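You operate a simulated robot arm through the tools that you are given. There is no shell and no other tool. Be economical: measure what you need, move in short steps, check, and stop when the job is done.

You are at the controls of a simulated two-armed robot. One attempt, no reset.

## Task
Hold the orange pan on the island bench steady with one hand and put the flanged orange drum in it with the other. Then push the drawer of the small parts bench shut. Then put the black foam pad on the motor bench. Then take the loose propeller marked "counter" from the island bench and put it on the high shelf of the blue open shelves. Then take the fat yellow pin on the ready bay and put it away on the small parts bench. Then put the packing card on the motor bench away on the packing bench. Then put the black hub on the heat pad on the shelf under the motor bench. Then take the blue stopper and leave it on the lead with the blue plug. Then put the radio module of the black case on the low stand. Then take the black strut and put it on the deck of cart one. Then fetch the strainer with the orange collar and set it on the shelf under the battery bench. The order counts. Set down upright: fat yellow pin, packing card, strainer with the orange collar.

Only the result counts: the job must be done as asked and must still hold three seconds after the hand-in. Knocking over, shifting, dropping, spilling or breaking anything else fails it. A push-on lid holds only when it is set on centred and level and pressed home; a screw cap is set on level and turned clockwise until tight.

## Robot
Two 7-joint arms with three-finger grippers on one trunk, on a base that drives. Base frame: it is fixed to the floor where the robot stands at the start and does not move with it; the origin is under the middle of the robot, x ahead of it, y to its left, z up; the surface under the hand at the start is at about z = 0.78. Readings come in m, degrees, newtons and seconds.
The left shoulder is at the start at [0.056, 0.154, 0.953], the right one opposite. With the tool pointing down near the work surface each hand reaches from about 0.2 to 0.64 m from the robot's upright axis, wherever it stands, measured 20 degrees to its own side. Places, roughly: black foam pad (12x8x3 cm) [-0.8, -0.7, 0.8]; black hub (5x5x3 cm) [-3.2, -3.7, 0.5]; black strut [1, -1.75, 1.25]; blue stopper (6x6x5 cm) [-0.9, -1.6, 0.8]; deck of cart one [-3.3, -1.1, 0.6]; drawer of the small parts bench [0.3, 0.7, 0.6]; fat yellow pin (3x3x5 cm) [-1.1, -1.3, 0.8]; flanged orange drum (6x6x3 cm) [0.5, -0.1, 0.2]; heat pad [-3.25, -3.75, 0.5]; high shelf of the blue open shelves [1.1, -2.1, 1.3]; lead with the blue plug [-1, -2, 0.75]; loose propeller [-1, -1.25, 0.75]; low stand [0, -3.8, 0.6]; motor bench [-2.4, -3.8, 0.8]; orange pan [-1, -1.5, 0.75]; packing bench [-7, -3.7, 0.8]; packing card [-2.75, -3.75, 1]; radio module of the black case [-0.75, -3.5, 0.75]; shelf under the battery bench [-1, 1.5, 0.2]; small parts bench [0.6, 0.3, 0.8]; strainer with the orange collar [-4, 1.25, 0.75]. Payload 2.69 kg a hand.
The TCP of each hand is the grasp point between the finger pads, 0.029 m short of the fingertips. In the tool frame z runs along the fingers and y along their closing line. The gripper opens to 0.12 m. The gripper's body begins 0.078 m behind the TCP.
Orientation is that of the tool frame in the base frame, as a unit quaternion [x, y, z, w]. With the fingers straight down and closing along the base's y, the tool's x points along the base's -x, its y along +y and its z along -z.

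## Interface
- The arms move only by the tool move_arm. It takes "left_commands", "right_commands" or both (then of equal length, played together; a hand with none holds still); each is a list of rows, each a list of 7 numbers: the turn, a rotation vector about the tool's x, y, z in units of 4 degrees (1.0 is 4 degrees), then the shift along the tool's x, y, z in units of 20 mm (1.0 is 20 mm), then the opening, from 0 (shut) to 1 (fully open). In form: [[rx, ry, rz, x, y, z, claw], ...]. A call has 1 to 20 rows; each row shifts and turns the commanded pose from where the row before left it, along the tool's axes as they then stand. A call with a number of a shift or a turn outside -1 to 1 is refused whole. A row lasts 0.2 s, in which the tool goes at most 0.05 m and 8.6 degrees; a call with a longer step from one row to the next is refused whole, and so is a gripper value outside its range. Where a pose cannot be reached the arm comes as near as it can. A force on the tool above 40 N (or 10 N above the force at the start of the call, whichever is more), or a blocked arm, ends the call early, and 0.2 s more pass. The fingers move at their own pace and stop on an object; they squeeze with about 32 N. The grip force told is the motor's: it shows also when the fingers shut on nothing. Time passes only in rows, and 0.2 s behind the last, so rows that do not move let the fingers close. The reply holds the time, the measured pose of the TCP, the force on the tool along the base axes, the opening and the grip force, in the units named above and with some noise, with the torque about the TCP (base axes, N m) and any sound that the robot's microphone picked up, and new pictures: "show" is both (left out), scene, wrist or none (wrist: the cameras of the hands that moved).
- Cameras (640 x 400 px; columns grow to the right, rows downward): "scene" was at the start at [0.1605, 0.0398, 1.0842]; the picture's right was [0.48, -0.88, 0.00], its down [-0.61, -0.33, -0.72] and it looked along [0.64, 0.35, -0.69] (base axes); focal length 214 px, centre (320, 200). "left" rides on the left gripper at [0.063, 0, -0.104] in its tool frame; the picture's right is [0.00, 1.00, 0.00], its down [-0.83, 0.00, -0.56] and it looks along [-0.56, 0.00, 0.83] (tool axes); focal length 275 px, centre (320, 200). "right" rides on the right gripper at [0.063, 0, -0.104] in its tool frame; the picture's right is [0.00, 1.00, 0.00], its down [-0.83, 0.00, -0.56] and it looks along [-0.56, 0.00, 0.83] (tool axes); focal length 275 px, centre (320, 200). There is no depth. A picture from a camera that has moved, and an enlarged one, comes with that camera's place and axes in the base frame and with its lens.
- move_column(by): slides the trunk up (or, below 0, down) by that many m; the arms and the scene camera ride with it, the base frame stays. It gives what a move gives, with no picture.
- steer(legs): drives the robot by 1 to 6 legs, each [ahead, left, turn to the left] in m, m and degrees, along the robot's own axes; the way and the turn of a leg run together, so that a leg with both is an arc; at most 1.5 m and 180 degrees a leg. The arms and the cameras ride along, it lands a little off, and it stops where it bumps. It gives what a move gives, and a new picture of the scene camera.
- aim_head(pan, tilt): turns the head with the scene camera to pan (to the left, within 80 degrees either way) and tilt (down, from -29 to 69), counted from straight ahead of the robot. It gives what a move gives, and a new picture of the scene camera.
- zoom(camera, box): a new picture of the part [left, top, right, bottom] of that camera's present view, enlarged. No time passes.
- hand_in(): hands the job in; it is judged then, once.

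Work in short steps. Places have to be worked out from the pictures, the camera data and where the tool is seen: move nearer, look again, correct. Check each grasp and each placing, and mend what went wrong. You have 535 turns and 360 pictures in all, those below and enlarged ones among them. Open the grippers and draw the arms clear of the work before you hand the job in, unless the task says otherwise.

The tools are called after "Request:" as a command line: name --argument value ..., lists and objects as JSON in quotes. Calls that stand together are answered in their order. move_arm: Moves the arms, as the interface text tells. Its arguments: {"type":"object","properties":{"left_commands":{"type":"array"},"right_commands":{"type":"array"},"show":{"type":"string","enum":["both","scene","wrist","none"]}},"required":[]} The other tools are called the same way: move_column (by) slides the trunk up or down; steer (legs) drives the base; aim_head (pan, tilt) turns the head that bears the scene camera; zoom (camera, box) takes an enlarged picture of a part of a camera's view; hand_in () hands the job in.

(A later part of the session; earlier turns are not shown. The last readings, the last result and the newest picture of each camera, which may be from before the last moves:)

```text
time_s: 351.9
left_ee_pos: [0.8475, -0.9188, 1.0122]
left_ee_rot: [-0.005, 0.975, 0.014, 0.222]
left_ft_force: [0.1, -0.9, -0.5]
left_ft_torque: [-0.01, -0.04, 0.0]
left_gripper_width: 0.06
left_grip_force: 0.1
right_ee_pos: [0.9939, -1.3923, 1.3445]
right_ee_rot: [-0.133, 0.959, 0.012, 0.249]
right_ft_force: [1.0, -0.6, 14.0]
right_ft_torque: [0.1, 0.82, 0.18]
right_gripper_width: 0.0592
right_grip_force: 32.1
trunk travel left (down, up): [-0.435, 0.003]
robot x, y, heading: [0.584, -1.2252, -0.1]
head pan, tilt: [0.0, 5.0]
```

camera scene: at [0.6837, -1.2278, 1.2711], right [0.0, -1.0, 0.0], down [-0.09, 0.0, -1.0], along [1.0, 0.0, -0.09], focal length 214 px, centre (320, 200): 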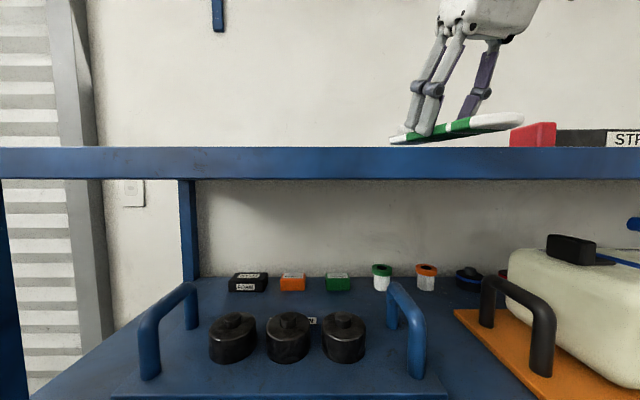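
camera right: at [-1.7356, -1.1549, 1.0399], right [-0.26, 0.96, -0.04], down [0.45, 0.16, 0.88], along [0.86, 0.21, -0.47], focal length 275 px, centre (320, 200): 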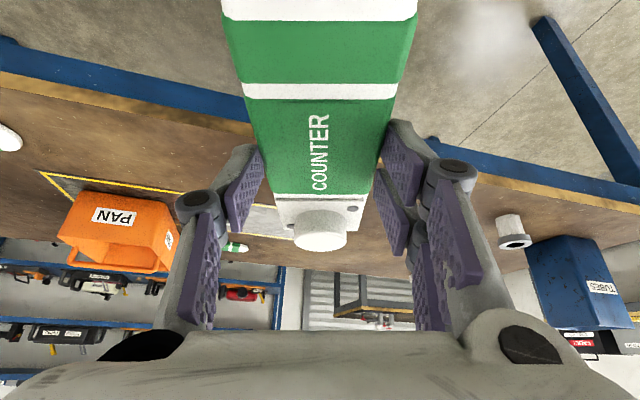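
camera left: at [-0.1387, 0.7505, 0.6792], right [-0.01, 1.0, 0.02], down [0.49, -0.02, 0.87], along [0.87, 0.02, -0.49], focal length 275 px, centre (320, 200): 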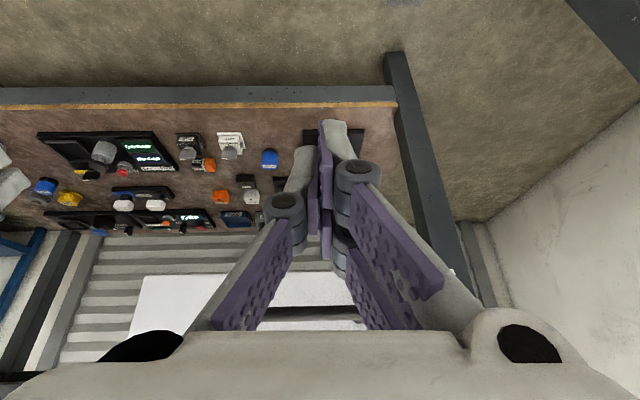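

Contact on the tip side (hand is ~3° more tilted than at the grasp). I level it, lower slightly, then open.

Request:
move_arm --right_commands '[[0, 0.8, 0, 0, 0, 0, 0], [0, 0, 0, 0.05, 0, 0.15, 0], [0, 0, 0, 0, 0, 0, 0]]' --show "none"

Request:
move_arm --right_commands '[[0, 0, 0, 0, 0, 0, 0.55], [0, 0, 0, 0, 0, 0, 0.7], [0, 0, 0, 0, 0, 0, 0.75]]' --show "both"

```text
time_s: 352.8
left_ee_pos: [0.8458, -0.9198, 1.0115]
left_ee_rot: [-0.005, 0.975, 0.015, 0.223]
left_ft_force: [0.2, -0.6, 0.1]
left_ft_torque: [0.0, 0.0, 0.0]
left_gripper_width: 0.0601
left_grip_force: 0.0
right_ee_pos: [0.9938, -1.3914, 1.346]
right_ee_rot: [-0.132, 0.958, 0.014, 0.253]
right_ft_force: [-1.4, 0.9, 19.1]
right_ft_torque: [0.38, 0.91, 0.1]
right_gripper_width: 0.0594
right_grip_force: 31.8
right hand out of reach, approached as far as the arm can: row 1
trunk travel left (down, up): [-0.435, 0.003]
robot x, y, heading: [0.5802, -1.2296, 0.0]
head pan, tilt: [0.0, 5.0]
stopped in row 3 (right hand): the force on the tool passed its limit at 42 N (the readings are from after the stop); the commanded pose is now the measured one
```

```text
time_s: 353.6
left_ee_pos: [0.8478, -0.92, 1.011]
left_ee_rot: [-0.005, 0.975, 0.014, 0.221]
left_ft_force: [0.5, 0.2, -1.0]
left_ft_torque: [-0.02, 0.01, -0.01]
left_gripper_width: 0.0598
left_grip_force: 0.0
right_ee_pos: [0.9952, -1.3917, 1.3435]
right_ee_rot: [-0.132, 0.959, 0.013, 0.251]
right_ft_force: [0.4, -1.3, -0.1]
right_ft_torque: [0.02, 0.0, 0.0]
right_gripper_width: 0.0898
right_grip_force: 0.1
trunk travel left (down, up): [-0.435, 0.003]
robot x, y, heading: [0.5785, -1.2267, -0.0]
head pan, tilt: [0.0, 5.0]
camera scene: at [0.6833, -1.2278, 1.271], right [0.0, -1.0, 0.0], down [-0.09, 0.0, -1.0], along [1.0, 0.0, -0.09], focal length 214 px, centre (320, 200)
camera right: at [0.894, -1.416, 1.4024], right [-0.26, 0.96, -0.04], down [0.43, 0.16, 0.89], along [0.86, 0.22, -0.46], focal length 275 px, centre (320, 200)
```

scene: 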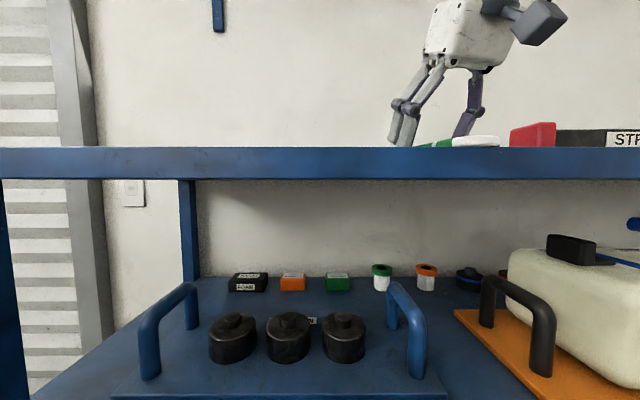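
right: 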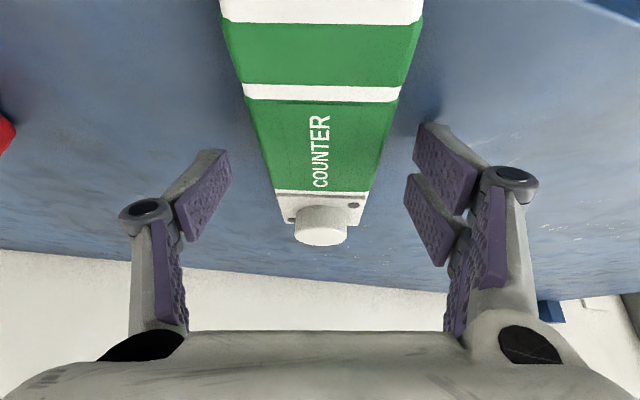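

The propeller lies flat on the high shelf. I raise the hand up-and-back, then back off.

Request:
move_arm --right_commands '[[0, 0, 0, -0.3, 0, -0.6, 0.75], [0, 0, 0, -0.3, 0, -0.8, 0.75], [0, 0, 0, 0, 0, -0.9, 0.75], [0, 0, 0, 0, 0, -0.9, 0.75]]' --show "wrist"

```text
time_s: 354.6
left_ee_pos: [0.8476, -0.9191, 1.0115]
left_ee_rot: [-0.006, 0.975, 0.015, 0.22]
left_ft_force: [0.2, 0.5, 0.6]
left_ft_torque: [0.01, 0.03, 0.0]
left_gripper_width: 0.0601
left_grip_force: 0.2
right_ee_pos: [0.9641, -1.3864, 1.3692]
right_ee_rot: [-0.133, 0.959, 0.013, 0.25]
right_ft_force: [0.1, 0.1, -0.6]
right_ft_torque: [0.01, 0.04, 0.01]
right_gripper_width: 0.09
right_grip_force: 0.0
right hand out of reach, approached as far as the arm can: row 1, 2, 3, 4
trunk travel left (down, up): [-0.435, 0.003]
robot x, y, heading: [0.5867, -1.2287, -0.1]
head pan, tilt: [0.0, 5.0]
camera right: at [0.8625, -1.41, 1.4308], right [-0.26, 0.96, -0.04], down [0.43, 0.16, 0.89], along [0.86, 0.22, -0.46], focal length 275 px, centre (320, 200)
```

right: 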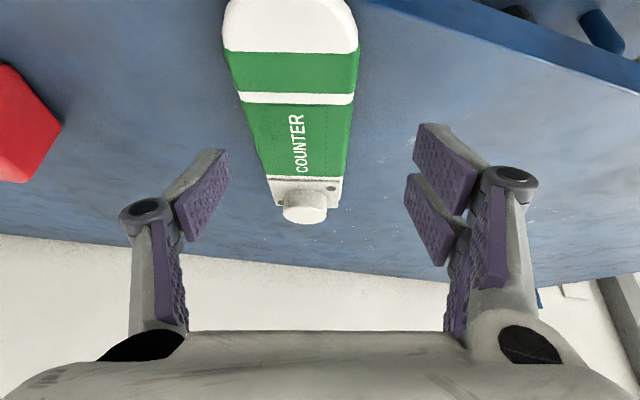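

Hand is clear above the blade. I back away from the rack, turn around and approach the island from the east for the yellow pin.

Request:
steer --legs '[[-0.63, 0, 0], [0, 0, 180], [0.0, 0.15, 0]]'

Request:
aim_head --pan 0 --tilt 35

```text
time_s: 367.0
left_ee_pos: [-0.3009, -1.6939, 1.0123]
left_ee_rot: [0.975, 0.025, -0.222, 0.019]
left_ft_force: [0.5, -0.1, -0.3]
left_ft_torque: [0.02, -0.03, 0.01]
left_gripper_width: 0.0601
left_grip_force: 0.1
right_ee_pos: [-0.4337, -1.2336, 1.3726]
right_ee_rot: [0.956, 0.152, -0.251, 0.017]
right_ft_force: [-0.2, -0.1, 0.0]
right_ft_torque: [0.01, -0.01, 0.0]
right_gripper_width: 0.0899
right_grip_force: 0.0
trunk travel left (down, up): [-0.435, 0.003]
robot x, y, heading: [-0.0494, -1.3773, -178.0]
head pan, tilt: [0.0, 5.0]
camera scene: at [-0.1446, -1.3792, 1.2711], right [-0.04, 1.0, 0.0], down [0.09, 0.0, -1.0], along [-1.0, -0.04, -0.09], focal length 214 px, centre (320, 200)
```

scene: 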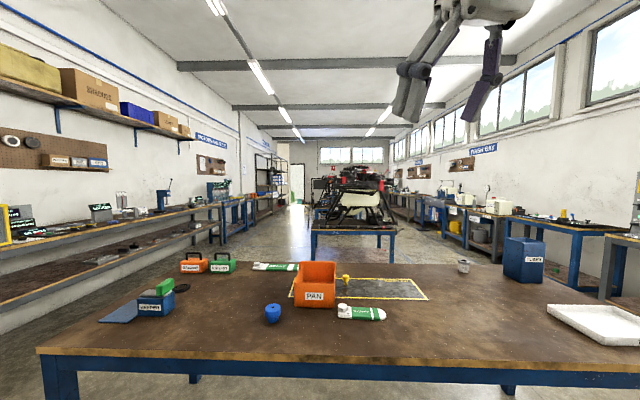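

```text
time_s: 368.0
left_ee_pos: [-0.2996, -1.6937, 1.0113]
left_ee_rot: [0.975, 0.025, -0.221, 0.019]
left_ft_force: [0.9, 0.1, 0.9]
left_ft_torque: [0.01, 0.0, 0.04]
left_gripper_width: 0.0601
left_grip_force: 0.1
right_ee_pos: [-0.4334, -1.234, 1.3731]
right_ee_rot: [0.956, 0.152, -0.251, 0.018]
right_ft_force: [0.6, 0.0, 0.3]
right_ft_torque: [0.0, 0.0, -0.02]
right_gripper_width: 0.0899
right_grip_force: 0.0
trunk travel left (down, up): [-0.435, 0.003]
robot x, y, heading: [-0.053, -1.3698, -178.0]
head pan, tilt: [0.0, 35.0]
camera scene: at [-0.1408, -1.3786, 1.223], right [-0.04, 1.0, 0.0], down [0.57, 0.02, -0.82], along [-0.82, -0.03, -0.57], focal length 214 px, centre (320, 200)
```

scene: 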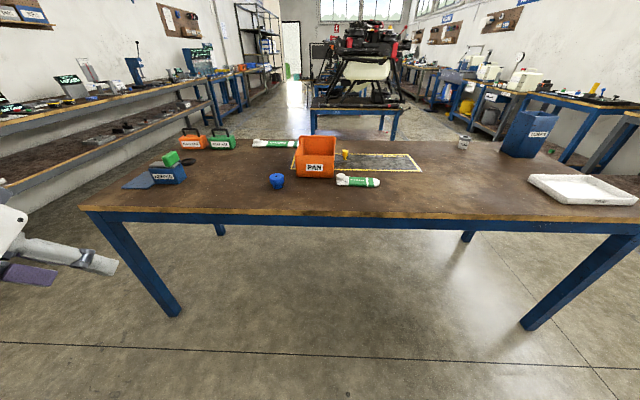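

Clear view. I unskew the right hand and lower it in front, then drive to the bench.

Request:
move_arm --right_commands '[[0.53, 0.05, 0.95, 0, 0, 0, 0.6], [0.53, 0.05, 0.95, 0, 0, 0, 0.6], [0.53, 0.05, 0.95, 0, 0, 0, 0.6], [0.53, 0.05, 0.95, 0, 0, 0, 0.6], [0, 0, 0, 0.12, 0.13, 0.94, 0.6], [0, 0, 0, 0.12, 0.13, 0.94, 0.6], [0, 0, 0, 0.12, 0.13, 0.94, 0.6], [0, 0, 0, 0.12, 0.13, 0.94, 0.6], [0, 0, 0, 0.12, 0.13, 0.94, 0.6], [0, 0, 0, 0.12, 0.13, 0.94, 0.6], [0, 0, 0, 0.12, 0.13, 0.94, 0.6], [0, 0, 0, 0.12, 0.13, 0.94, 0.6], [0, 0, 0, 0.12, 0.13, 0.94, 0.6], [0, 0, 0, 0.12, 0.13, 0.94, 0.6], [0, 0, 0, 0.12, 0.13, 0.94, 0.6], [0, 0, 0, 0.12, 0.13, 0.94, 0.6], [0, 0, 0, 0.12, 0.13, 0.94, 0.6], [0, 0, 0, 0.12, 0.13, 0.94, 0.6], [0, 0, 0, 0.12, 0.13, 0.94, 0.6], [0, 0, 0, 0.12, 0.13, 0.94, 0.6]]' --show "none"

Request:
steer --legs '[[0.38, 0, -2]]'

Request:
zoom --camera "right" --box '[0, 0, 640, 400]'

```text
time_s: 372.2
left_ee_pos: [-0.3004, -1.695, 1.0119]
left_ee_rot: [0.974, 0.026, -0.222, 0.019]
left_ft_force: [-0.2, -0.3, 0.2]
left_ft_torque: [-0.02, 0.04, 0.02]
left_gripper_width: 0.0601
left_grip_force: 0.1
right_ee_pos: [-0.5497, -1.2764, 1.1061]
right_ee_rot: [0.974, 0.04, -0.224, -0.019]
right_ft_force: [-0.3, 0.4, 0.2]
right_ft_torque: [0.01, -0.02, 0.02]
right_gripper_width: 0.0724
right_grip_force: 0.0
right hand out of reach, approached as far as the arm can: row 4, 5, 6, 8, 9, 10, 11, 12, 13
trunk travel left (down, up): [-0.435, 0.003]
robot x, y, heading: [-0.0501, -1.3795, -178.2]
head pan, tilt: [0.0, 35.0]
```

```text
time_s: 374.6
left_ee_pos: [-0.6932, -1.6927, 1.0115]
left_ee_rot: [0.975, 0.007, -0.221, 0.014]
left_ft_force: [0.1, 0.1, -1.0]
left_ft_torque: [-0.01, 0.0, 0.03]
left_gripper_width: 0.0601
left_grip_force: 0.1
right_ee_pos: [-0.9276, -1.2643, 1.1053]
right_ee_rot: [0.975, 0.021, -0.22, -0.023]
right_ft_force: [-0.3, 0.1, -0.4]
right_ft_torque: [0.01, -0.02, 0.03]
right_gripper_width: 0.072
right_grip_force: 0.0
trunk travel left (down, up): [-0.435, 0.003]
robot x, y, heading: [-0.4308, -1.3828, 180.1]
head pan, tilt: [0.0, 35.0]
camera scene: at [-0.5211, -1.3912, 1.2209], right [-0.1, 0.99, 0.0], down [0.59, 0.06, -0.81], along [-0.8, -0.08, -0.59], focal length 214 px, centre (320, 200)
```

scene: 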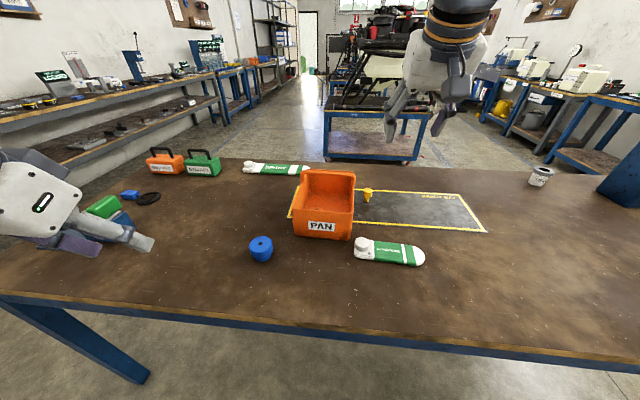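

```text
1.00 times, centred on (320, 200) of right (not enlarged: the box is as wide or as high as the picture)
camera zoom: at [-0.8237, -1.2631, 1.1705], right [0.03, -1.0, -0.06], down [-0.51, -0.07, 0.86], along [-0.86, 0.0, -0.51], focal length 275 px, centre (320, 200)
```

zoom: 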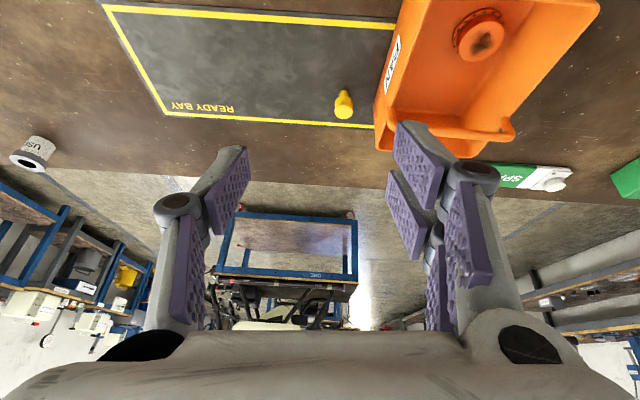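

The pan wall is too close to the pin for a sideways-closing grip from here, so I'll take it from the west side with the left hand closing along x. I drive round the north end of the island.

Request:
move_arm --right_commands '[[0, 0, 0, 0.9, 0, -0.4, 0.6], [0, 0, 0, 0.9, 0, -0.4, 0.6], [0, 0, 0, 0.9, 0, -0.4, 0.6], [0, 0, 0, 0.9, 0, -0.4, 0.6], [0, 0, 0, 0.9, 0, -0.4, 0.6]]' --show "none"

Request:
steer --legs '[[-0.38, 0, 0], [0, -0.9, 0], [0, -0.78, 0], [1.1, 0, 0], [1.0, 0, 0]]'

```text
time_s: 375.8
left_ee_pos: [-0.6914, -1.6907, 1.0107]
left_ee_rot: [0.975, 0.008, -0.222, 0.015]
left_ft_force: [-0.4, -0.1, 0.5]
left_ft_torque: [-0.01, 0.01, 0.03]
left_gripper_width: 0.0599
left_grip_force: 0.0
right_ee_pos: [-0.9116, -1.2588, 1.1029]
right_ee_rot: [0.976, 0.016, -0.219, -0.015]
right_ft_force: [-0.5, 0.0, -0.8]
right_ft_torque: [0.0, 0.01, -0.04]
right_gripper_width: 0.0721
right_grip_force: 0.0
right hand out of reach, approached as far as the arm can: row 1, 2, 3, 4, 5
trunk travel left (down, up): [-0.435, 0.003]
robot x, y, heading: [-0.4291, -1.3818, 180.1]
head pan, tilt: [0.0, 35.0]
```

```text
time_s: 400.9
left_ee_pos: [-2.4318, -0.0158, 1.0112]
left_ee_rot: [0.975, -0.006, -0.222, 0.012]
left_ft_force: [0.2, 0.4, 0.4]
left_ft_torque: [0.0, -0.02, 0.02]
left_gripper_width: 0.0601
left_grip_force: 0.2
right_ee_pos: [-2.6379, 0.4222, 1.103]
right_ee_rot: [0.975, 0.006, -0.22, -0.022]
right_ft_force: [-0.8, 0.0, -1.1]
right_ft_torque: [-0.03, -0.05, -0.02]
right_gripper_width: 0.0719
right_grip_force: 0.1
trunk travel left (down, up): [-0.435, 0.003]
robot x, y, heading: [-2.1636, 0.2872, 178.5]
head pan, tilt: [0.0, 35.0]
camera scene: at [-2.2518, 0.2696, 1.2241], right [-0.2, 0.98, 0.0], down [0.55, 0.11, -0.83], along [-0.81, -0.17, -0.56], focal length 214 px, centre (320, 200)
```

scene: 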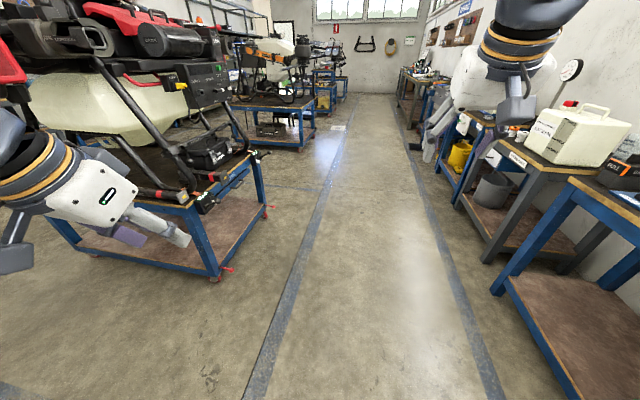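

Cart one is well west. I turn to face +x and move down beside the island.

Request:
steer --legs '[[0, 0, -178], [0.05, -0.8, 0], [0.0, -0.75, 0]]'

```text
time_s: 420.8
left_ee_pos: [-1.9064, -0.9895, 1.0122]
left_ee_rot: [0.016, 0.975, 0.009, 0.222]
left_ft_force: [0.6, -0.4, -0.6]
left_ft_torque: [-0.02, -0.02, 0.03]
left_gripper_width: 0.0599
left_grip_force: 0.0
right_ee_pos: [-1.7072, -1.4322, 1.1051]
right_ee_rot: [0.006, 0.975, -0.02, 0.221]
right_ft_force: [0.1, 0.6, -0.2]
right_ft_torque: [-0.01, 0.02, 0.0]
right_gripper_width: 0.0719
right_grip_force: 0.0
trunk travel left (down, up): [-0.435, 0.003]
robot x, y, heading: [-2.1794, -1.287, -3.0]
head pan, tilt: [0.0, 35.0]
camera scene: at [-2.0873, -1.2718, 1.223], right [0.15, -0.99, 0.0], down [-0.57, -0.09, -0.82], along [0.81, 0.13, -0.57], focal length 214 px, centre (320, 200)
```

scene: 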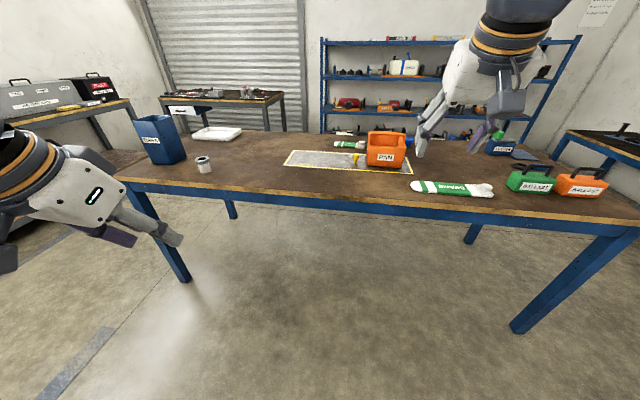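

I extend the left hand ahead and yaw it 84° outward, keeping its lean.

Request:
move_arm --left_commands '[[0, 0, 0, -0.9, -0.25, 0.5, 0.5], [0, 0, 0, -0.9, -0.25, 0.5, 0.5], [0, 0, 0, -0.9, -0.25, 0.5, 0.5], [0, 0, 0, -0.9, -0.25, 0.5, 0.5], [0, 0, 0, -0.9, -0.25, 0.5, 0.5], [0, 0, 0, -0.9, -0.25, 0.5, 0.5], [0, 0, 0, -0.9, -0.25, 0.5, 0.5], [0, 0, 0, -0.9, -0.25, 0.5, 0.5], [0, 0, 0, -0.9, -0.25, 0.5, 0.5], [0, 0, 0, -0.9, -0.25, 0.5, 0.5]]' --show "none"

Request:
move_arm --left_commands '[[0.45, 0, 0.95, 0, 0, 0, 0.5], [0.45, 0, 0.95, 0, 0, 0, 0.5], [0.45, 0, 0.95, 0, 0, 0, 0.5], [0.45, 0, 0.95, 0, 0, 0, 0.5], [0.45, 0, 0.95, 0, 0, 0, 0.5], [0.45, 0, 0.95, 0, 0, 0, 0.5], [0.45, 0, 0.95, 0, 0, 0, 0.5], [0.45, 0, 0.95, 0, 0, 0, 0.5], [0.45, 0, 0.95, 0, 0, 0, 0.5], [0.45, 0, 0.95, 0, 0, 0, 0.5], [0.45, 0, 0.95, 0, 0, 0, 0.5], [0.45, 0, 0.95, 0, 0, 0, 0.5], [0.45, 0, 0.95, 0, 0, 0, 0.5], [0.45, 0, 0.95, 0, 0, 0, 0.5], [0.45, 0, 0.95, 0, 0, 0, 0.5], [0.45, 0, 0.95, 0, 0, 0, 0.5], [0.45, 0, 0.95, 0, 0, 0, 0.5], [0.45, 0, 0.95, 0, 0, 0, 0.5], [0.45, 0, 0.95, 0, 0, 0, 0.5], [0.45, 0, 0.95, 0, 0, 0, 0.5]]' --show "scene"

```text
time_s: 423.0
left_ee_pos: [-1.6992, -1.0425, 0.9982]
left_ee_rot: [0.015, 0.975, 0.01, 0.223]
left_ft_force: [0.3, -0.4, -0.6]
left_ft_torque: [0.01, 0.01, 0.01]
left_gripper_width: 0.0599
left_grip_force: 0.1
right_ee_pos: [-1.7063, -1.4329, 1.1051]
right_ee_rot: [0.008, 0.975, -0.018, 0.221]
right_ft_force: [-0.6, 0.1, 0.6]
right_ft_torque: [-0.01, -0.01, -0.01]
right_gripper_width: 0.0722
right_grip_force: 0.1
trunk travel left (down, up): [-0.435, 0.003]
robot x, y, heading: [-2.1813, -1.2865, -2.7]
head pan, tilt: [0.0, 35.0]
```

```text
time_s: 427.2
left_ee_pos: [-1.7018, -1.0443, 0.9975]
left_ee_rot: [0.666, 0.717, -0.138, 0.153]
left_ft_force: [-0.3, -0.4, -0.1]
left_ft_torque: [0.0, -0.03, -0.02]
left_gripper_width: 0.0599
left_grip_force: 0.1
right_ee_pos: [-1.7072, -1.4336, 1.1047]
right_ee_rot: [0.008, 0.975, -0.018, 0.221]
right_ft_force: [-0.5, 0.3, -0.8]
right_ft_torque: [-0.04, -0.03, 0.01]
right_gripper_width: 0.0719
right_grip_force: 0.1
trunk travel left (down, up): [-0.435, 0.003]
robot x, y, heading: [-2.1842, -1.2806, -2.7]
head pan, tilt: [0.0, 35.0]
camera scene: at [-2.087, -1.2739, 1.2226], right [0.13, -0.99, 0.0], down [-0.57, -0.07, -0.82], along [0.81, 0.11, -0.58], focal length 214 px, centre (320, 200)
```

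scene: 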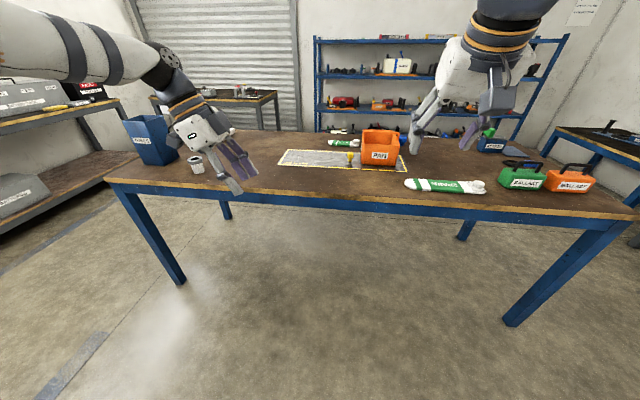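

Now shift the left hand 0.2 m right, then drive up to the bench.

Request:
move_arm --left_commands '[[0, 0, 0, -1, -0.08, 0.44, 0.5], [0, 0, 0, -1, -0.08, 0.44, 0.5], [0, 0, 0, -1, -0.08, 0.44, 0.5], [0, 0, 0, -1, -0.08, 0.44, 0.5], [0, 0, 0, -1, -0.08, 0.44, 0.5], [0, 0, 0, -1, -0.08, 0.44, 0.5], [0, 0, 0, -1, -0.08, 0.44, 0.5], [0, 0, 0, -1, -0.08, 0.44, 0.5], [0, 0, 0, -1, -0.08, 0.44, 0.5], [0, 0, 0, -1, -0.08, 0.44, 0.5]]' --show "none"

Request:
steer --legs '[[0.48, 0, 2.7]]'

Request:
zoom --camera "left" --box '[0, 0, 640, 400]'

```text
time_s: 429.4
left_ee_pos: [-1.6993, -1.2648, 0.9991]
left_ee_rot: [0.665, 0.718, -0.138, 0.155]
left_ft_force: [-1.6, -0.9, -0.3]
left_ft_torque: [-0.02, 0.02, -0.01]
left_gripper_width: 0.0598
left_grip_force: 0.1
right_ee_pos: [-1.7065, -1.4344, 1.1042]
right_ee_rot: [0.008, 0.975, -0.018, 0.221]
right_ft_force: [-0.7, -0.1, -0.1]
right_ft_torque: [0.01, 0.0, -0.04]
right_gripper_width: 0.0723
right_grip_force: 0.1
trunk travel left (down, up): [-0.435, 0.003]
robot x, y, heading: [-2.1807, -1.2824, -2.7]
head pan, tilt: [0.0, 35.0]
```

```text
time_s: 432.2
left_ee_pos: [-1.2327, -1.2455, 0.9977]
left_ee_rot: [0.645, 0.736, -0.134, 0.158]
left_ft_force: [0.1, -0.3, 0.4]
left_ft_torque: [0.01, 0.0, -0.02]
left_gripper_width: 0.0597
left_grip_force: 0.1
right_ee_pos: [-1.2307, -1.4143, 1.1039]
right_ee_rot: [-0.02, 0.975, -0.012, 0.221]
right_ft_force: [0.7, 0.8, -0.4]
right_ft_torque: [0.01, 0.0, 0.02]
right_gripper_width: 0.072
right_grip_force: 0.1
trunk travel left (down, up): [-0.435, 0.003]
robot x, y, heading: [-1.7132, -1.291, 0.8]
head pan, tilt: [0.0, 35.0]
camera scene: at [-1.619, -1.2778, 1.2227], right [0.18, -0.98, 0.0], down [-0.57, -0.11, -0.82], along [0.8, 0.15, -0.58], focal length 214 px, centre (320, 200)
```

scene: 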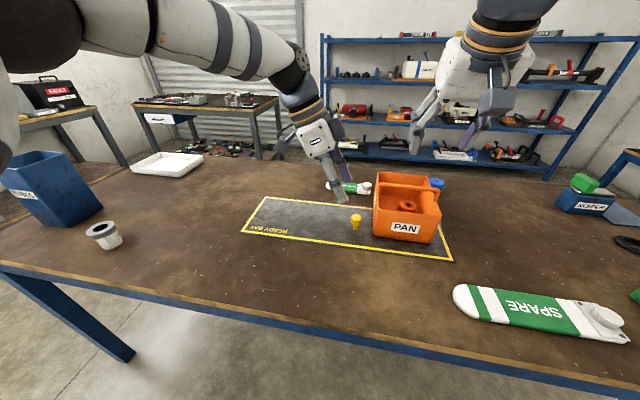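

```text
1.00 times, centred on (320, 200) of left (not enlarged: the box is as wide or as high as the picture)
camera zoom: at [-1.2463, -1.1469, 1.0686], right [0.99, 0.13, 0.01], down [0.06, -0.53, 0.85], along [0.11, -0.84, -0.53], focal length 275 px, centre (320, 200)
```

zoom: 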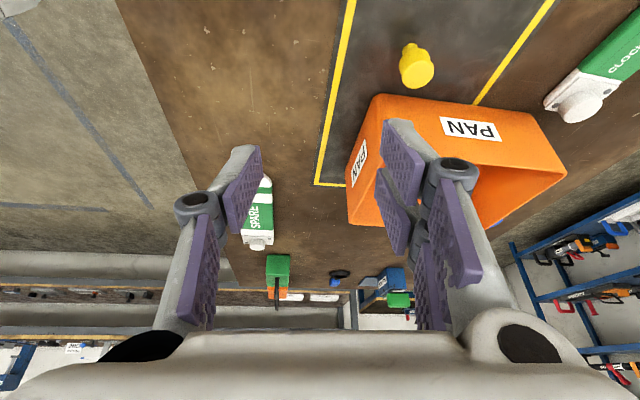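

Pin at about (-1.129, -1.292). I move the left hand above it, down to z ≈ 0.87.

Request:
move_arm --left_commands '[[0, 0, 0, 0, 0.6, 0.86, 0.5], [0, 0, 0, 0, 0.6, 0.86, 0.5], [0, 0, 0, 0, 0.6, 0.86, 0.5], [0, 0, 0, 0, 0.6, 0.86, 0.5], [0, 0, 0, 0, 0.6, 0.86, 0.5], [0, 0, 0, 0, 0.6, 0.86, 0.5], [0, 0, 0, 0, 0.6, 0.86, 0.5]]' --show "both"

```text
time_s: 433.8
left_ee_pos: [-1.149, -1.284, 0.8888]
left_ee_rot: [0.645, 0.735, -0.135, 0.158]
left_ft_force: [0.1, 0.4, 0.5]
left_ft_torque: [0.0, 0.01, 0.01]
left_gripper_width: 0.0599
left_grip_force: 0.1
left hand out of reach, approached as far as the arm can: row 7
right_ee_pos: [-1.2305, -1.4163, 1.105]
right_ee_rot: [-0.017, 0.975, -0.009, 0.221]
right_ft_force: [0.2, -0.2, -0.4]
right_ft_torque: [0.02, 0.04, 0.0]
right_gripper_width: 0.0721
right_grip_force: 0.1
trunk travel left (down, up): [-0.435, 0.003]
robot x, y, heading: [-1.7094, -1.2949, 0.5]
head pan, tilt: [0.0, 35.0]
camera scene: at [-1.619, -1.2798, 1.2223], right [0.16, -0.99, 0.0], down [-0.57, -0.09, -0.82], along [0.8, 0.13, -0.58], focal length 214 px, centre (320, 200)
camera left: at [-1.1624, -1.185, 0.9593], right [0.99, 0.13, 0.01], down [0.06, -0.53, 0.84], along [0.11, -0.84, -0.53], focal length 275 px, centre (320, 200)
```

scene: 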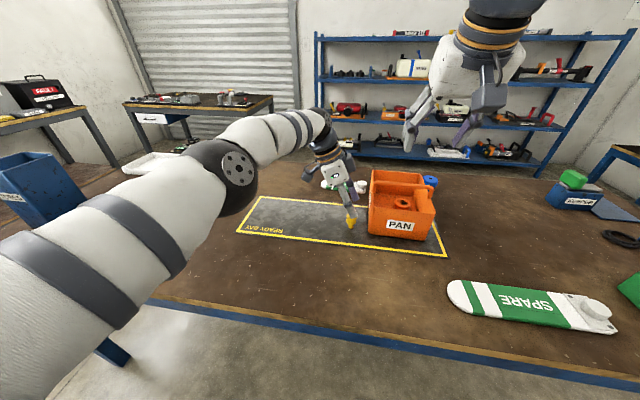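
left: 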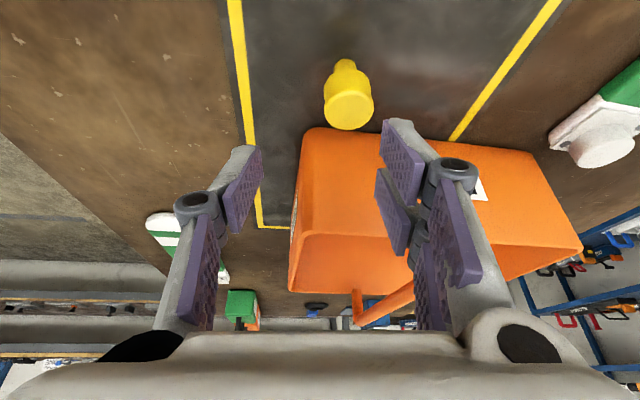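

Pin at (-1.13, -1.293). Descend to z ≈ 0.806 around it.

Request:
move_arm --left_commands '[[0, 0, 0, 0.23, 0.17, 0.81, 0.5], [0, 0, 0, 0.23, 0.17, 0.81, 0.5], [0, 0, 0, 0.23, 0.17, 0.81, 0.5], [0, 0, 0, 0.23, 0.17, 0.81, 0.5], [0, 0, 0, 0.23, 0.17, 0.81, 0.5]]' --show "wrist"

```text
time_s: 435.0
left_ee_pos: [-1.1537, -1.2919, 0.814]
left_ee_rot: [0.645, 0.736, -0.133, 0.159]
left_ft_force: [-2.2, 0.1, 2.0]
left_ft_torque: [0.04, -0.1, -0.01]
left_gripper_width: 0.0599
left_grip_force: 0.1
left hand out of reach, approached as far as the arm can: row 2, 3, 4, 5
right_ee_pos: [-1.2314, -1.4169, 1.1058]
right_ee_rot: [-0.017, 0.975, -0.009, 0.222]
right_ft_force: [-0.2, 0.2, -0.4]
right_ft_torque: [-0.02, -0.03, 0.02]
right_gripper_width: 0.072
right_grip_force: 0.0
trunk travel left (down, up): [-0.435, 0.003]
robot x, y, heading: [-1.7134, -1.2929, 0.6]
head pan, tilt: [0.0, 35.0]
camera left: at [-1.1664, -1.1925, 0.8842], right [0.99, 0.13, 0.01], down [0.06, -0.53, 0.85], along [0.11, -0.84, -0.53], focal length 275 px, centre (320, 200)
```

left: 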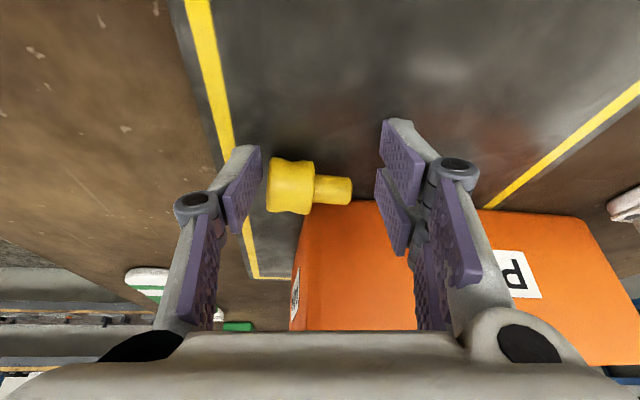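

The hand fell short in x and its finger tipped the pin; it now lies along x beside the pan, between my fingers. I'll pick it up by its ends: shift 2.6 cm toward it and 1 cm down, then close gently.

Request:
move_arm --left_commands '[[0, 0, 0, -0.33, 0, 0.33, 0.5], [0, 0, 0, -0.33, 0, 0.33, 0.5], [0, 0, 0, -0.33, 0, 0.3, 0.5]]' --show "wrist"

```text
time_s: 435.8
left_ee_pos: [-1.158, -1.3131, 0.8085]
left_ee_rot: [0.645, 0.735, -0.131, 0.163]
left_ft_force: [9.4, 8.8, 22.0]
left_ft_torque: [0.62, -1.02, 0.17]
left_gripper_width: 0.0757
left_grip_force: 9.0
left hand out of reach, approached as far as the arm can: row 1, 2
right_ee_pos: [-1.2321, -1.4154, 1.1071]
right_ee_rot: [-0.018, 0.975, -0.009, 0.223]
right_ft_force: [-0.4, 1.0, 0.1]
right_ft_torque: [0.03, -0.03, -0.01]
right_gripper_width: 0.0722
right_grip_force: 0.1
trunk travel left (down, up): [-0.435, 0.003]
robot x, y, heading: [-1.7128, -1.2969, 0.8]
head pan, tilt: [0.0, 35.0]
camera left: at [-1.1722, -1.2158, 0.8783], right [0.99, 0.13, 0.02], down [0.05, -0.53, 0.85], along [0.12, -0.84, -0.53], focal length 275 px, centre (320, 200)
```

left: 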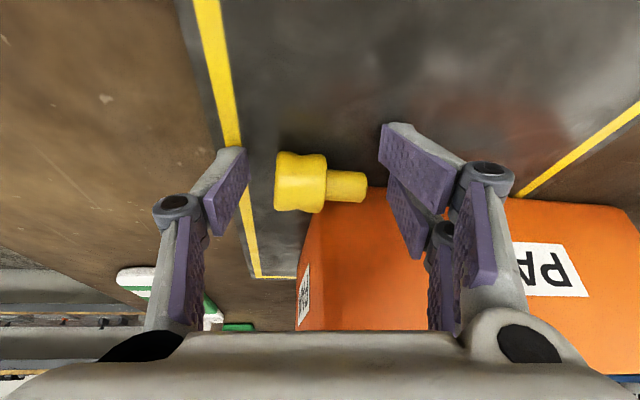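

The tips touch the bench (surface ≈ 0.785). I raise 6 mm and close on the pin's ends.

Request:
move_arm --left_commands '[[0, 0, 0, -0.12, 0, -0.28, 0.55], [0, 0, 0, 0, 0, 0, 0.5], [0, 0, 0, 0, 0, 0, 0.4], [0, 0, 0, 0, 0, 0, 0.3], [0, 0, 0, 0, 0, 0, 0.3]]' --show "wrist"

```text
time_s: 437.0
left_ee_pos: [-1.1601, -1.315, 0.8142]
left_ee_rot: [0.645, 0.735, -0.132, 0.162]
left_ft_force: [7.2, 8.3, 28.6]
left_ft_torque: [0.59, -0.98, -0.01]
left_gripper_width: 0.0466
left_grip_force: 32.2
left hand out of reach, approached as far as the arm can: row 1
right_ee_pos: [-1.2326, -1.4156, 1.1065]
right_ee_rot: [-0.017, 0.975, -0.008, 0.222]
right_ft_force: [-0.6, 0.1, -0.3]
right_ft_torque: [0.03, 0.0, 0.03]
right_gripper_width: 0.0722
right_grip_force: 0.0
trunk travel left (down, up): [-0.435, 0.003]
robot x, y, heading: [-1.7111, -1.2967, 0.7]
head pan, tilt: [0.0, 35.0]
camera left: at [-1.1727, -1.2165, 0.8845], right [0.99, 0.13, 0.02], down [0.05, -0.53, 0.85], along [0.12, -0.84, -0.53], focal length 275 px, centre (320, 200)
```

left: 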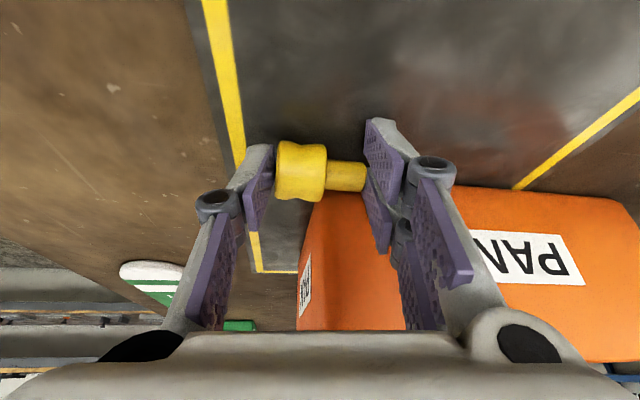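

Pin held by its ends. I lift 8 cm while drifting away from the pan.

Request:
move_arm --left_commands '[[0, 0, 0, -0.2, 0, -0.5, 0.3], [0, 0, 0, -0.32, 0, -0.73, 0.3], [0, 0, 0, -0.3, 0, -0.75, 0.3], [0, 0, 0, 0.2, 0, -0.8, 0.3], [0, 0, 0, 0.2, 0, -0.8, 0.3], [0, 0, 0, 0.9, 0, -0.4, 0.3], [0, 0, 0, 0.9, 0, -0.4, 0.3], [0, 0, 0, 0.9, 0, -0.4, 0.3], [0, 0, 0, 0.9, 0, -0.4, 0.3], [0, 0, 0, 0.9, 0, -0.4, 0.3], [0, 0, 0, 0.9, 0, -0.4, 0.3]]' --show "both"

```text
time_s: 439.4
left_ee_pos: [-1.1369, -1.1808, 0.8787]
left_ee_rot: [0.645, 0.736, -0.134, 0.157]
left_ft_force: [0.1, 0.5, -0.4]
left_ft_torque: [0.0, 0.01, 0.02]
left_gripper_width: 0.0459
left_grip_force: 32.3
left hand out of reach, approached as far as the arm can: row 4, 5, 6, 7, 8, 9, 10, 11
right_ee_pos: [-1.2309, -1.4155, 1.1058]
right_ee_rot: [-0.017, 0.975, -0.009, 0.222]
right_ft_force: [0.1, 0.3, 0.6]
right_ft_torque: [0.0, 0.02, -0.02]
right_gripper_width: 0.0719
right_grip_force: 0.0
trunk travel left (down, up): [-0.435, 0.003]
robot x, y, heading: [-1.7115, -1.2938, 0.6]
head pan, tilt: [0.0, 35.0]
camera scene: at [-1.6191, -1.2796, 1.2225], right [0.16, -0.99, 0.0], down [-0.57, -0.09, -0.82], along [0.81, 0.13, -0.58], focal length 214 px, centre (320, 200)
camera left: at [-1.1502, -1.0819, 0.9498], right [0.99, 0.13, 0.01], down [0.06, -0.53, 0.85], along [0.11, -0.84, -0.53], focal length 275 px, centre (320, 200)
```

scene: 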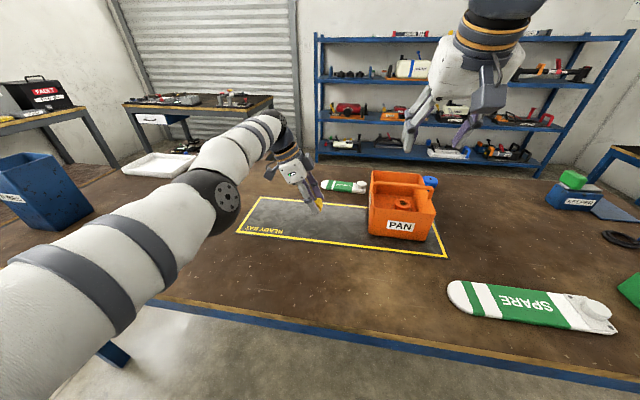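
left: 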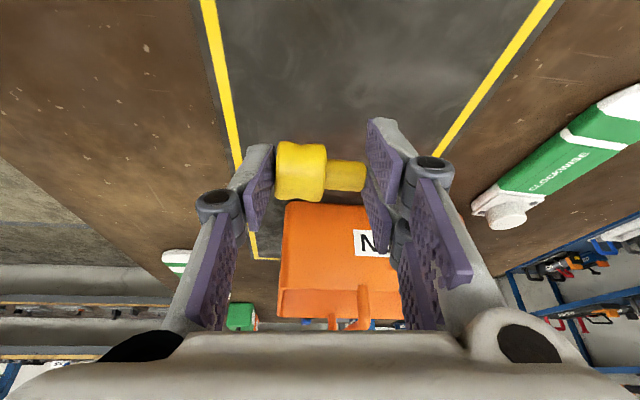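

Head is at the left finger, stem at the right. I'll yaw the hand back so the pin lies along y (stem toward +y), and lay it down for a regrasp.

Request:
move_arm --left_commands '[[-0.45, 0, -0.95, 0, 0, 0, 0.3], [-0.45, 0, -0.95, 0, 0, 0, 0.3], [-0.45, 0, -0.95, 0, 0, 0, 0.3], [-0.45, 0, -0.95, 0, 0, 0, 0.3], [-0.45, 0, -0.95, 0, 0, 0, 0.3], [-0.45, 0, -0.95, 0, 0, 0, 0.3], [-0.45, 0, -0.95, 0, 0, 0, 0.3], [-0.45, 0, -0.95, 0, 0, 0, 0.3], [-0.45, 0, -0.95, 0, 0, 0, 0.3], [-0.45, 0, -0.95, 0, 0, 0, 0.3], [-0.45, 0, -0.95, 0, 0, 0, 0.3], [-0.45, 0, -0.95, 0, 0, 0, 0.3], [-0.45, 0, -0.95, 0, 0, 0, 0.3], [-0.45, 0, -0.95, 0, 0, 0, 0.3], [-0.45, 0, -0.95, 0, 0, 0, 0.3], [-0.45, 0, -0.95, 0, 0, 0, 0.3], [-0.45, 0, -0.95, 0, 0, 0, 0.3], [-0.45, 0, -0.95, 0, 0, 0, 0.3], [-0.45, 0, -0.95, 0, 0, 0, 0.3], [-0.45, 0, -0.95, 0, 0, 0, 0.3]]' --show "none"

Request:
move_arm --left_commands '[[0, 0, 0, 0.9, 0.3, -0.4, 0.3], [0, 0, 0, 0.9, 0.3, -0.4, 0.3], [0, 0, 0, 0.9, 0.3, -0.2, 0.3], [0, 0, 0, 0.43, 0.3, 0.5, 0.3], [0, 0, 0, 0.43, 0, 0.8, 0.3]]' --show "both"

```text
time_s: 443.6
left_ee_pos: [-1.068, -1.1889, 0.8798]
left_ee_rot: [-0.012, 0.975, 0.017, 0.222]
left_ft_force: [-0.4, -0.3, -0.6]
left_ft_torque: [0.03, 0.02, 0.02]
left_gripper_width: 0.0458
left_grip_force: 32.2
left hand out of reach, approached as far as the arm can: row 1, 2, 3, 4, 5, 6, 7, 8, 9, 10, 11, 12, 14
right_ee_pos: [-1.2311, -1.417, 1.1053]
right_ee_rot: [-0.017, 0.975, -0.009, 0.221]
right_ft_force: [0.0, 0.5, -0.7]
right_ft_torque: [0.01, -0.02, -0.01]
right_gripper_width: 0.0718
right_grip_force: 0.1
trunk travel left (down, up): [-0.435, 0.003]
robot x, y, heading: [-1.7121, -1.2953, 0.2]
head pan, tilt: [0.0, 35.0]
```

```text
time_s: 444.8
left_ee_pos: [-1.0672, -1.1811, 0.8464]
left_ee_rot: [-0.011, 0.975, 0.015, 0.221]
left_ft_force: [0.0, 0.3, -0.4]
left_ft_torque: [-0.01, 0.06, -0.05]
left_gripper_width: 0.0452
left_grip_force: 31.9
left hand out of reach, approached as far as the arm can: row 1, 2, 3, 4
right_ee_pos: [-1.2295, -1.4167, 1.1059]
right_ee_rot: [-0.017, 0.975, -0.01, 0.221]
right_ft_force: [0.0, -0.4, -0.2]
right_ft_torque: [0.01, 0.03, 0.0]
right_gripper_width: 0.0719
right_grip_force: 0.1
trunk travel left (down, up): [-0.435, 0.003]
robot x, y, heading: [-1.7143, -1.2957, 0.5]
head pan, tilt: [0.0, 35.0]
camera scene: at [-1.6188, -1.2798, 1.2225], right [0.16, -0.99, 0.0], down [-0.57, -0.09, -0.82], along [0.81, 0.13, -0.58], focal length 214 px, centre (320, 200)
camera left: at [-1.1682, -1.1858, 0.9137], right [-0.03, 1.0, 0.03], down [0.51, -0.01, 0.86], along [0.86, 0.04, -0.51], focal length 275 px, centre (320, 200)
```

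scene: 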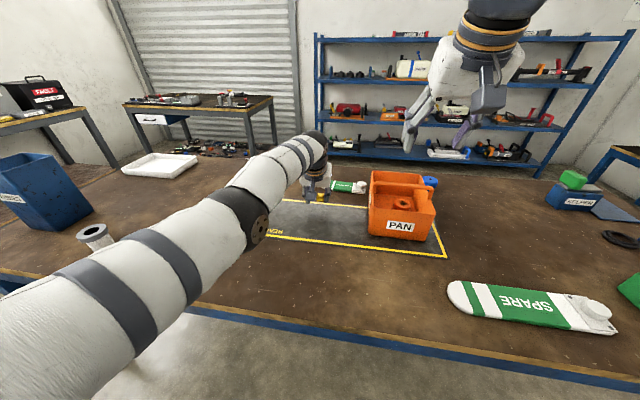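
left: 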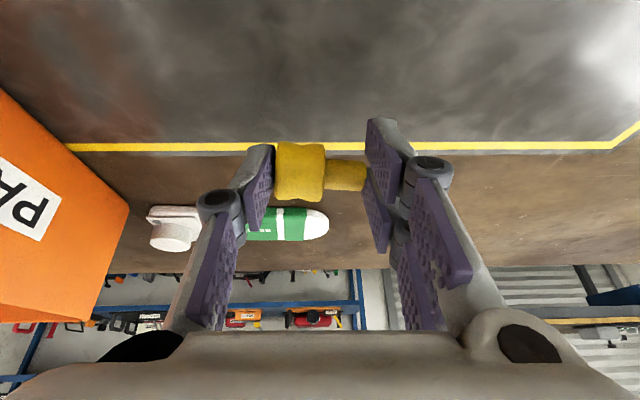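

The commanded pose is beyond reach, so I bring the hand back ~0.15 m toward me to a freer spot.

Request:
move_arm --left_commands '[[0, 0, 0, 0.9, 0.4, -0.43, 0.3], [0, 0, 0, 0.9, 0.4, -0.43, 0.3], [0, 0, 0, 0.9, 0.4, -0.43, 0.3], [0, 0, 0, 0.9, 0.4, -0.43, 0.3], [0, 0, 0, 0.9, 0.4, -0.43, 0.3], [0, 0, 0, 0.9, 0.4, -0.43, 0.3], [0, 0, 0, 0.9, 0.4, -0.43, 0.3], [0, 0, 0, 0.9, 0.4, -0.43, 0.3]]' --show "none"

```text
time_s: 446.6
left_ee_pos: [-1.0675, -1.1822, 0.8471]
left_ee_rot: [-0.011, 0.975, 0.016, 0.222]
left_ft_force: [1.0, 0.2, -0.4]
left_ft_torque: [-0.03, 0.0, 0.02]
left_gripper_width: 0.0454
left_grip_force: 31.7
left hand out of reach, approached as far as the arm can: row 1, 2, 3, 4, 5, 6, 7, 8
right_ee_pos: [-1.2307, -1.417, 1.1058]
right_ee_rot: [-0.017, 0.975, -0.009, 0.221]
right_ft_force: [-0.2, 0.1, -0.3]
right_ft_torque: [0.01, 0.02, 0.04]
right_gripper_width: 0.072
right_grip_force: 0.3
trunk travel left (down, up): [-0.435, 0.003]
robot x, y, heading: [-1.7135, -1.2965, 0.4]
head pan, tilt: [0.0, 35.0]
```

The arm seems stuck straight. I try lifting and steepening the hand to bend the elbow.

Request:
move_arm --left_commands '[[0, 0.8, 0, 0, 0, -0.8, 0.3], [0, 0.8, 0, 0, 0, -0.8, 0.3], [0, 0.8, 0, 0, 0, -0.8, 0.3], [0, 0.8, 0, 0, 0, -0.8, 0.3]]' --show "none"

```text
time_s: 447.6
left_ee_pos: [-1.1136, -1.1773, 0.9061]
left_ee_rot: [-0.014, 0.994, 0.014, 0.11]
left_ft_force: [-0.6, -0.2, -0.7]
left_ft_torque: [0.01, -0.02, -0.01]
left_gripper_width: 0.0454
left_grip_force: 32.0
left hand out of reach, approached as far as the arm can: row 2, 3, 4
right_ee_pos: [-1.2309, -1.4168, 1.1054]
right_ee_rot: [-0.017, 0.975, -0.009, 0.221]
right_ft_force: [0.4, -0.1, -0.6]
right_ft_torque: [0.01, -0.02, -0.01]
right_gripper_width: 0.072
right_grip_force: 0.1
trunk travel left (down, up): [-0.435, 0.003]
robot x, y, heading: [-1.7166, -1.2936, 0.5]
head pan, tilt: [0.0, 35.0]
```

Request:
move_arm --left_commands '[[0, 0, 0, 0.9, 0.3, -0.2, 0.3], [0, 0, 0, 0.9, 0.3, -0.2, 0.3], [0, 0, 0, 0.9, 0.3, -0.2, 0.3], [0, 0, 0, 0.9, 0.3, -0.2, 0.3]]' --show "scene"

```text
time_s: 448.6
left_ee_pos: [-1.189, -1.1552, 0.9051]
left_ee_rot: [-0.012, 0.994, 0.014, 0.111]
left_ft_force: [0.1, 0.0, -0.4]
left_ft_torque: [0.01, 0.02, 0.0]
left_gripper_width: 0.0453
left_grip_force: 32.4
right_ee_pos: [-1.2309, -1.4166, 1.1058]
right_ee_rot: [-0.017, 0.975, -0.009, 0.221]
right_ft_force: [-0.6, 0.0, 1.0]
right_ft_torque: [0.0, 0.02, 0.01]
right_gripper_width: 0.0722
right_grip_force: 0.1
trunk travel left (down, up): [-0.435, 0.003]
robot x, y, heading: [-1.713, -1.297, 0.5]
head pan, tilt: [0.0, 35.0]
camera scene: at [-1.6194, -1.2798, 1.2227], right [0.16, -0.99, 0.0], down [-0.57, -0.09, -0.82], along [0.81, 0.13, -0.58], focal length 214 px, centre (320, 200)
```

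scene: 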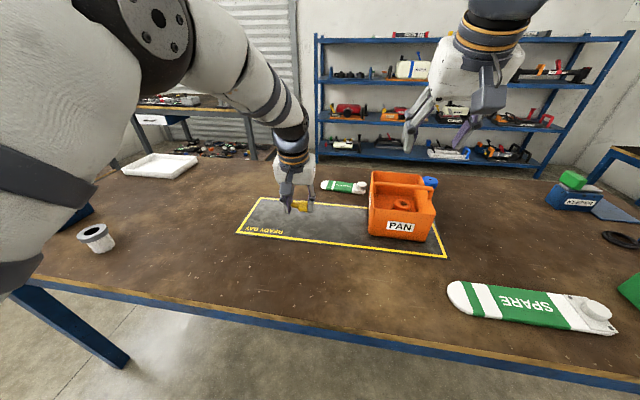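

Freed. I lower the pin to the bench here (clear area).

Request:
move_arm --left_commands '[[0, 0, 0, 0.39, 0.3, 0.815, 0.3], [0, 0, 0, 0.39, 0.3, 0.815, 0.3], [0, 0, 0, 0.39, 0.3, 0.815, 0.3], [0, 0, 0, 0.39, 0.3, 0.815, 0.3], [0, 0, 0, 0.39, 0.3, 0.8, 0.3], [0, 0, 0, 0.05, 0, 0.2, 0.3]]' --show "wrist"

```text
time_s: 450.0
left_ee_pos: [-1.2088, -1.1248, 0.8172]
left_ee_rot: [-0.014, 0.993, 0.015, 0.114]
left_ft_force: [-3.3, -1.3, 16.2]
left_ft_torque: [-0.23, -0.03, -0.04]
left_gripper_width: 0.0452
left_grip_force: 31.5
right_ee_pos: [-1.2331, -1.4167, 1.1083]
right_ee_rot: [-0.018, 0.975, -0.008, 0.222]
right_ft_force: [0.4, 0.2, -0.4]
right_ft_torque: [0.02, 0.0, -0.03]
right_gripper_width: 0.0721
right_grip_force: 0.0
trunk travel left (down, up): [-0.435, 0.003]
robot x, y, heading: [-1.715, -1.2915, 0.6]
head pan, tilt: [0.0, 35.0]
camera left: at [-1.2933, -1.1285, 0.9042], right [-0.03, 1.0, 0.03], down [0.68, 0.0, 0.73], along [0.73, 0.04, -0.68], focal length 275 px, centre (320, 200)
```

left: 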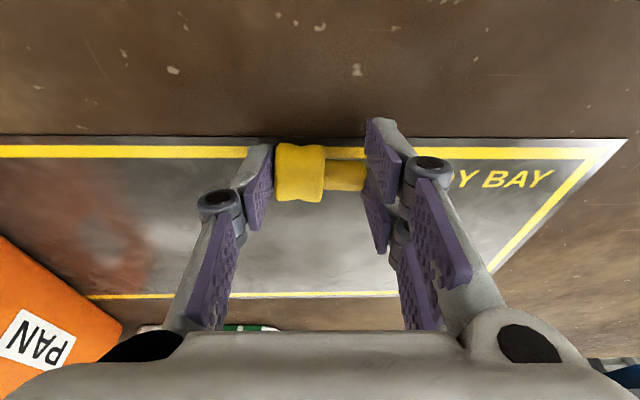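

On the bench. Open and rise, then look where it lies.

Request:
move_arm --left_commands '[[0, 0, 0, 0, 0, 0, 0.42], [0, 0, 0, 0, 0, 0, 0.5], [0, 0, 0, 0, 0, 0, 0.6], [0, 0, 0, 0, 0, -0.6, 0.6], [0, 0, 0, -0.1, 0, -0.9, 0.6], [0, 0, 0, -0.1, 0, -0.9, 0.6], [0, 0, 0, -0.1, 0, -0.9, 0.6], [0, 0, 0, -0.1, 0, -0.9, 0.6]]' --show "wrist"

```text
time_s: 451.8
left_ee_pos: [-1.2228, -1.1263, 0.8981]
left_ee_rot: [-0.012, 0.994, 0.014, 0.111]
left_ft_force: [-0.6, -0.6, -0.7]
left_ft_torque: [0.03, 0.01, 0.03]
left_gripper_width: 0.0723
left_grip_force: 0.0
right_ee_pos: [-1.2315, -1.4171, 1.1058]
right_ee_rot: [-0.018, 0.975, -0.009, 0.221]
right_ft_force: [-0.1, 0.5, 0.3]
right_ft_torque: [0.0, -0.03, -0.01]
right_gripper_width: 0.0722
right_grip_force: 0.0
trunk travel left (down, up): [-0.435, 0.003]
robot x, y, heading: [-1.7116, -1.292, 0.6]
head pan, tilt: [0.0, 35.0]
camera left: at [-1.3067, -1.13, 0.9857], right [-0.02, 1.0, 0.03], down [0.69, 0.0, 0.73], along [0.73, 0.04, -0.69], focal length 275 px, centre (320, 200)
```

left: 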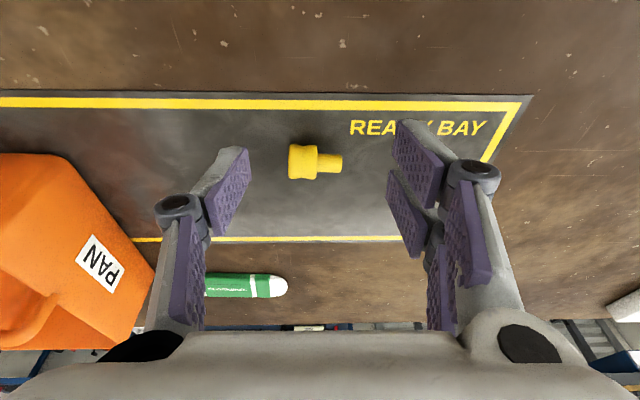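

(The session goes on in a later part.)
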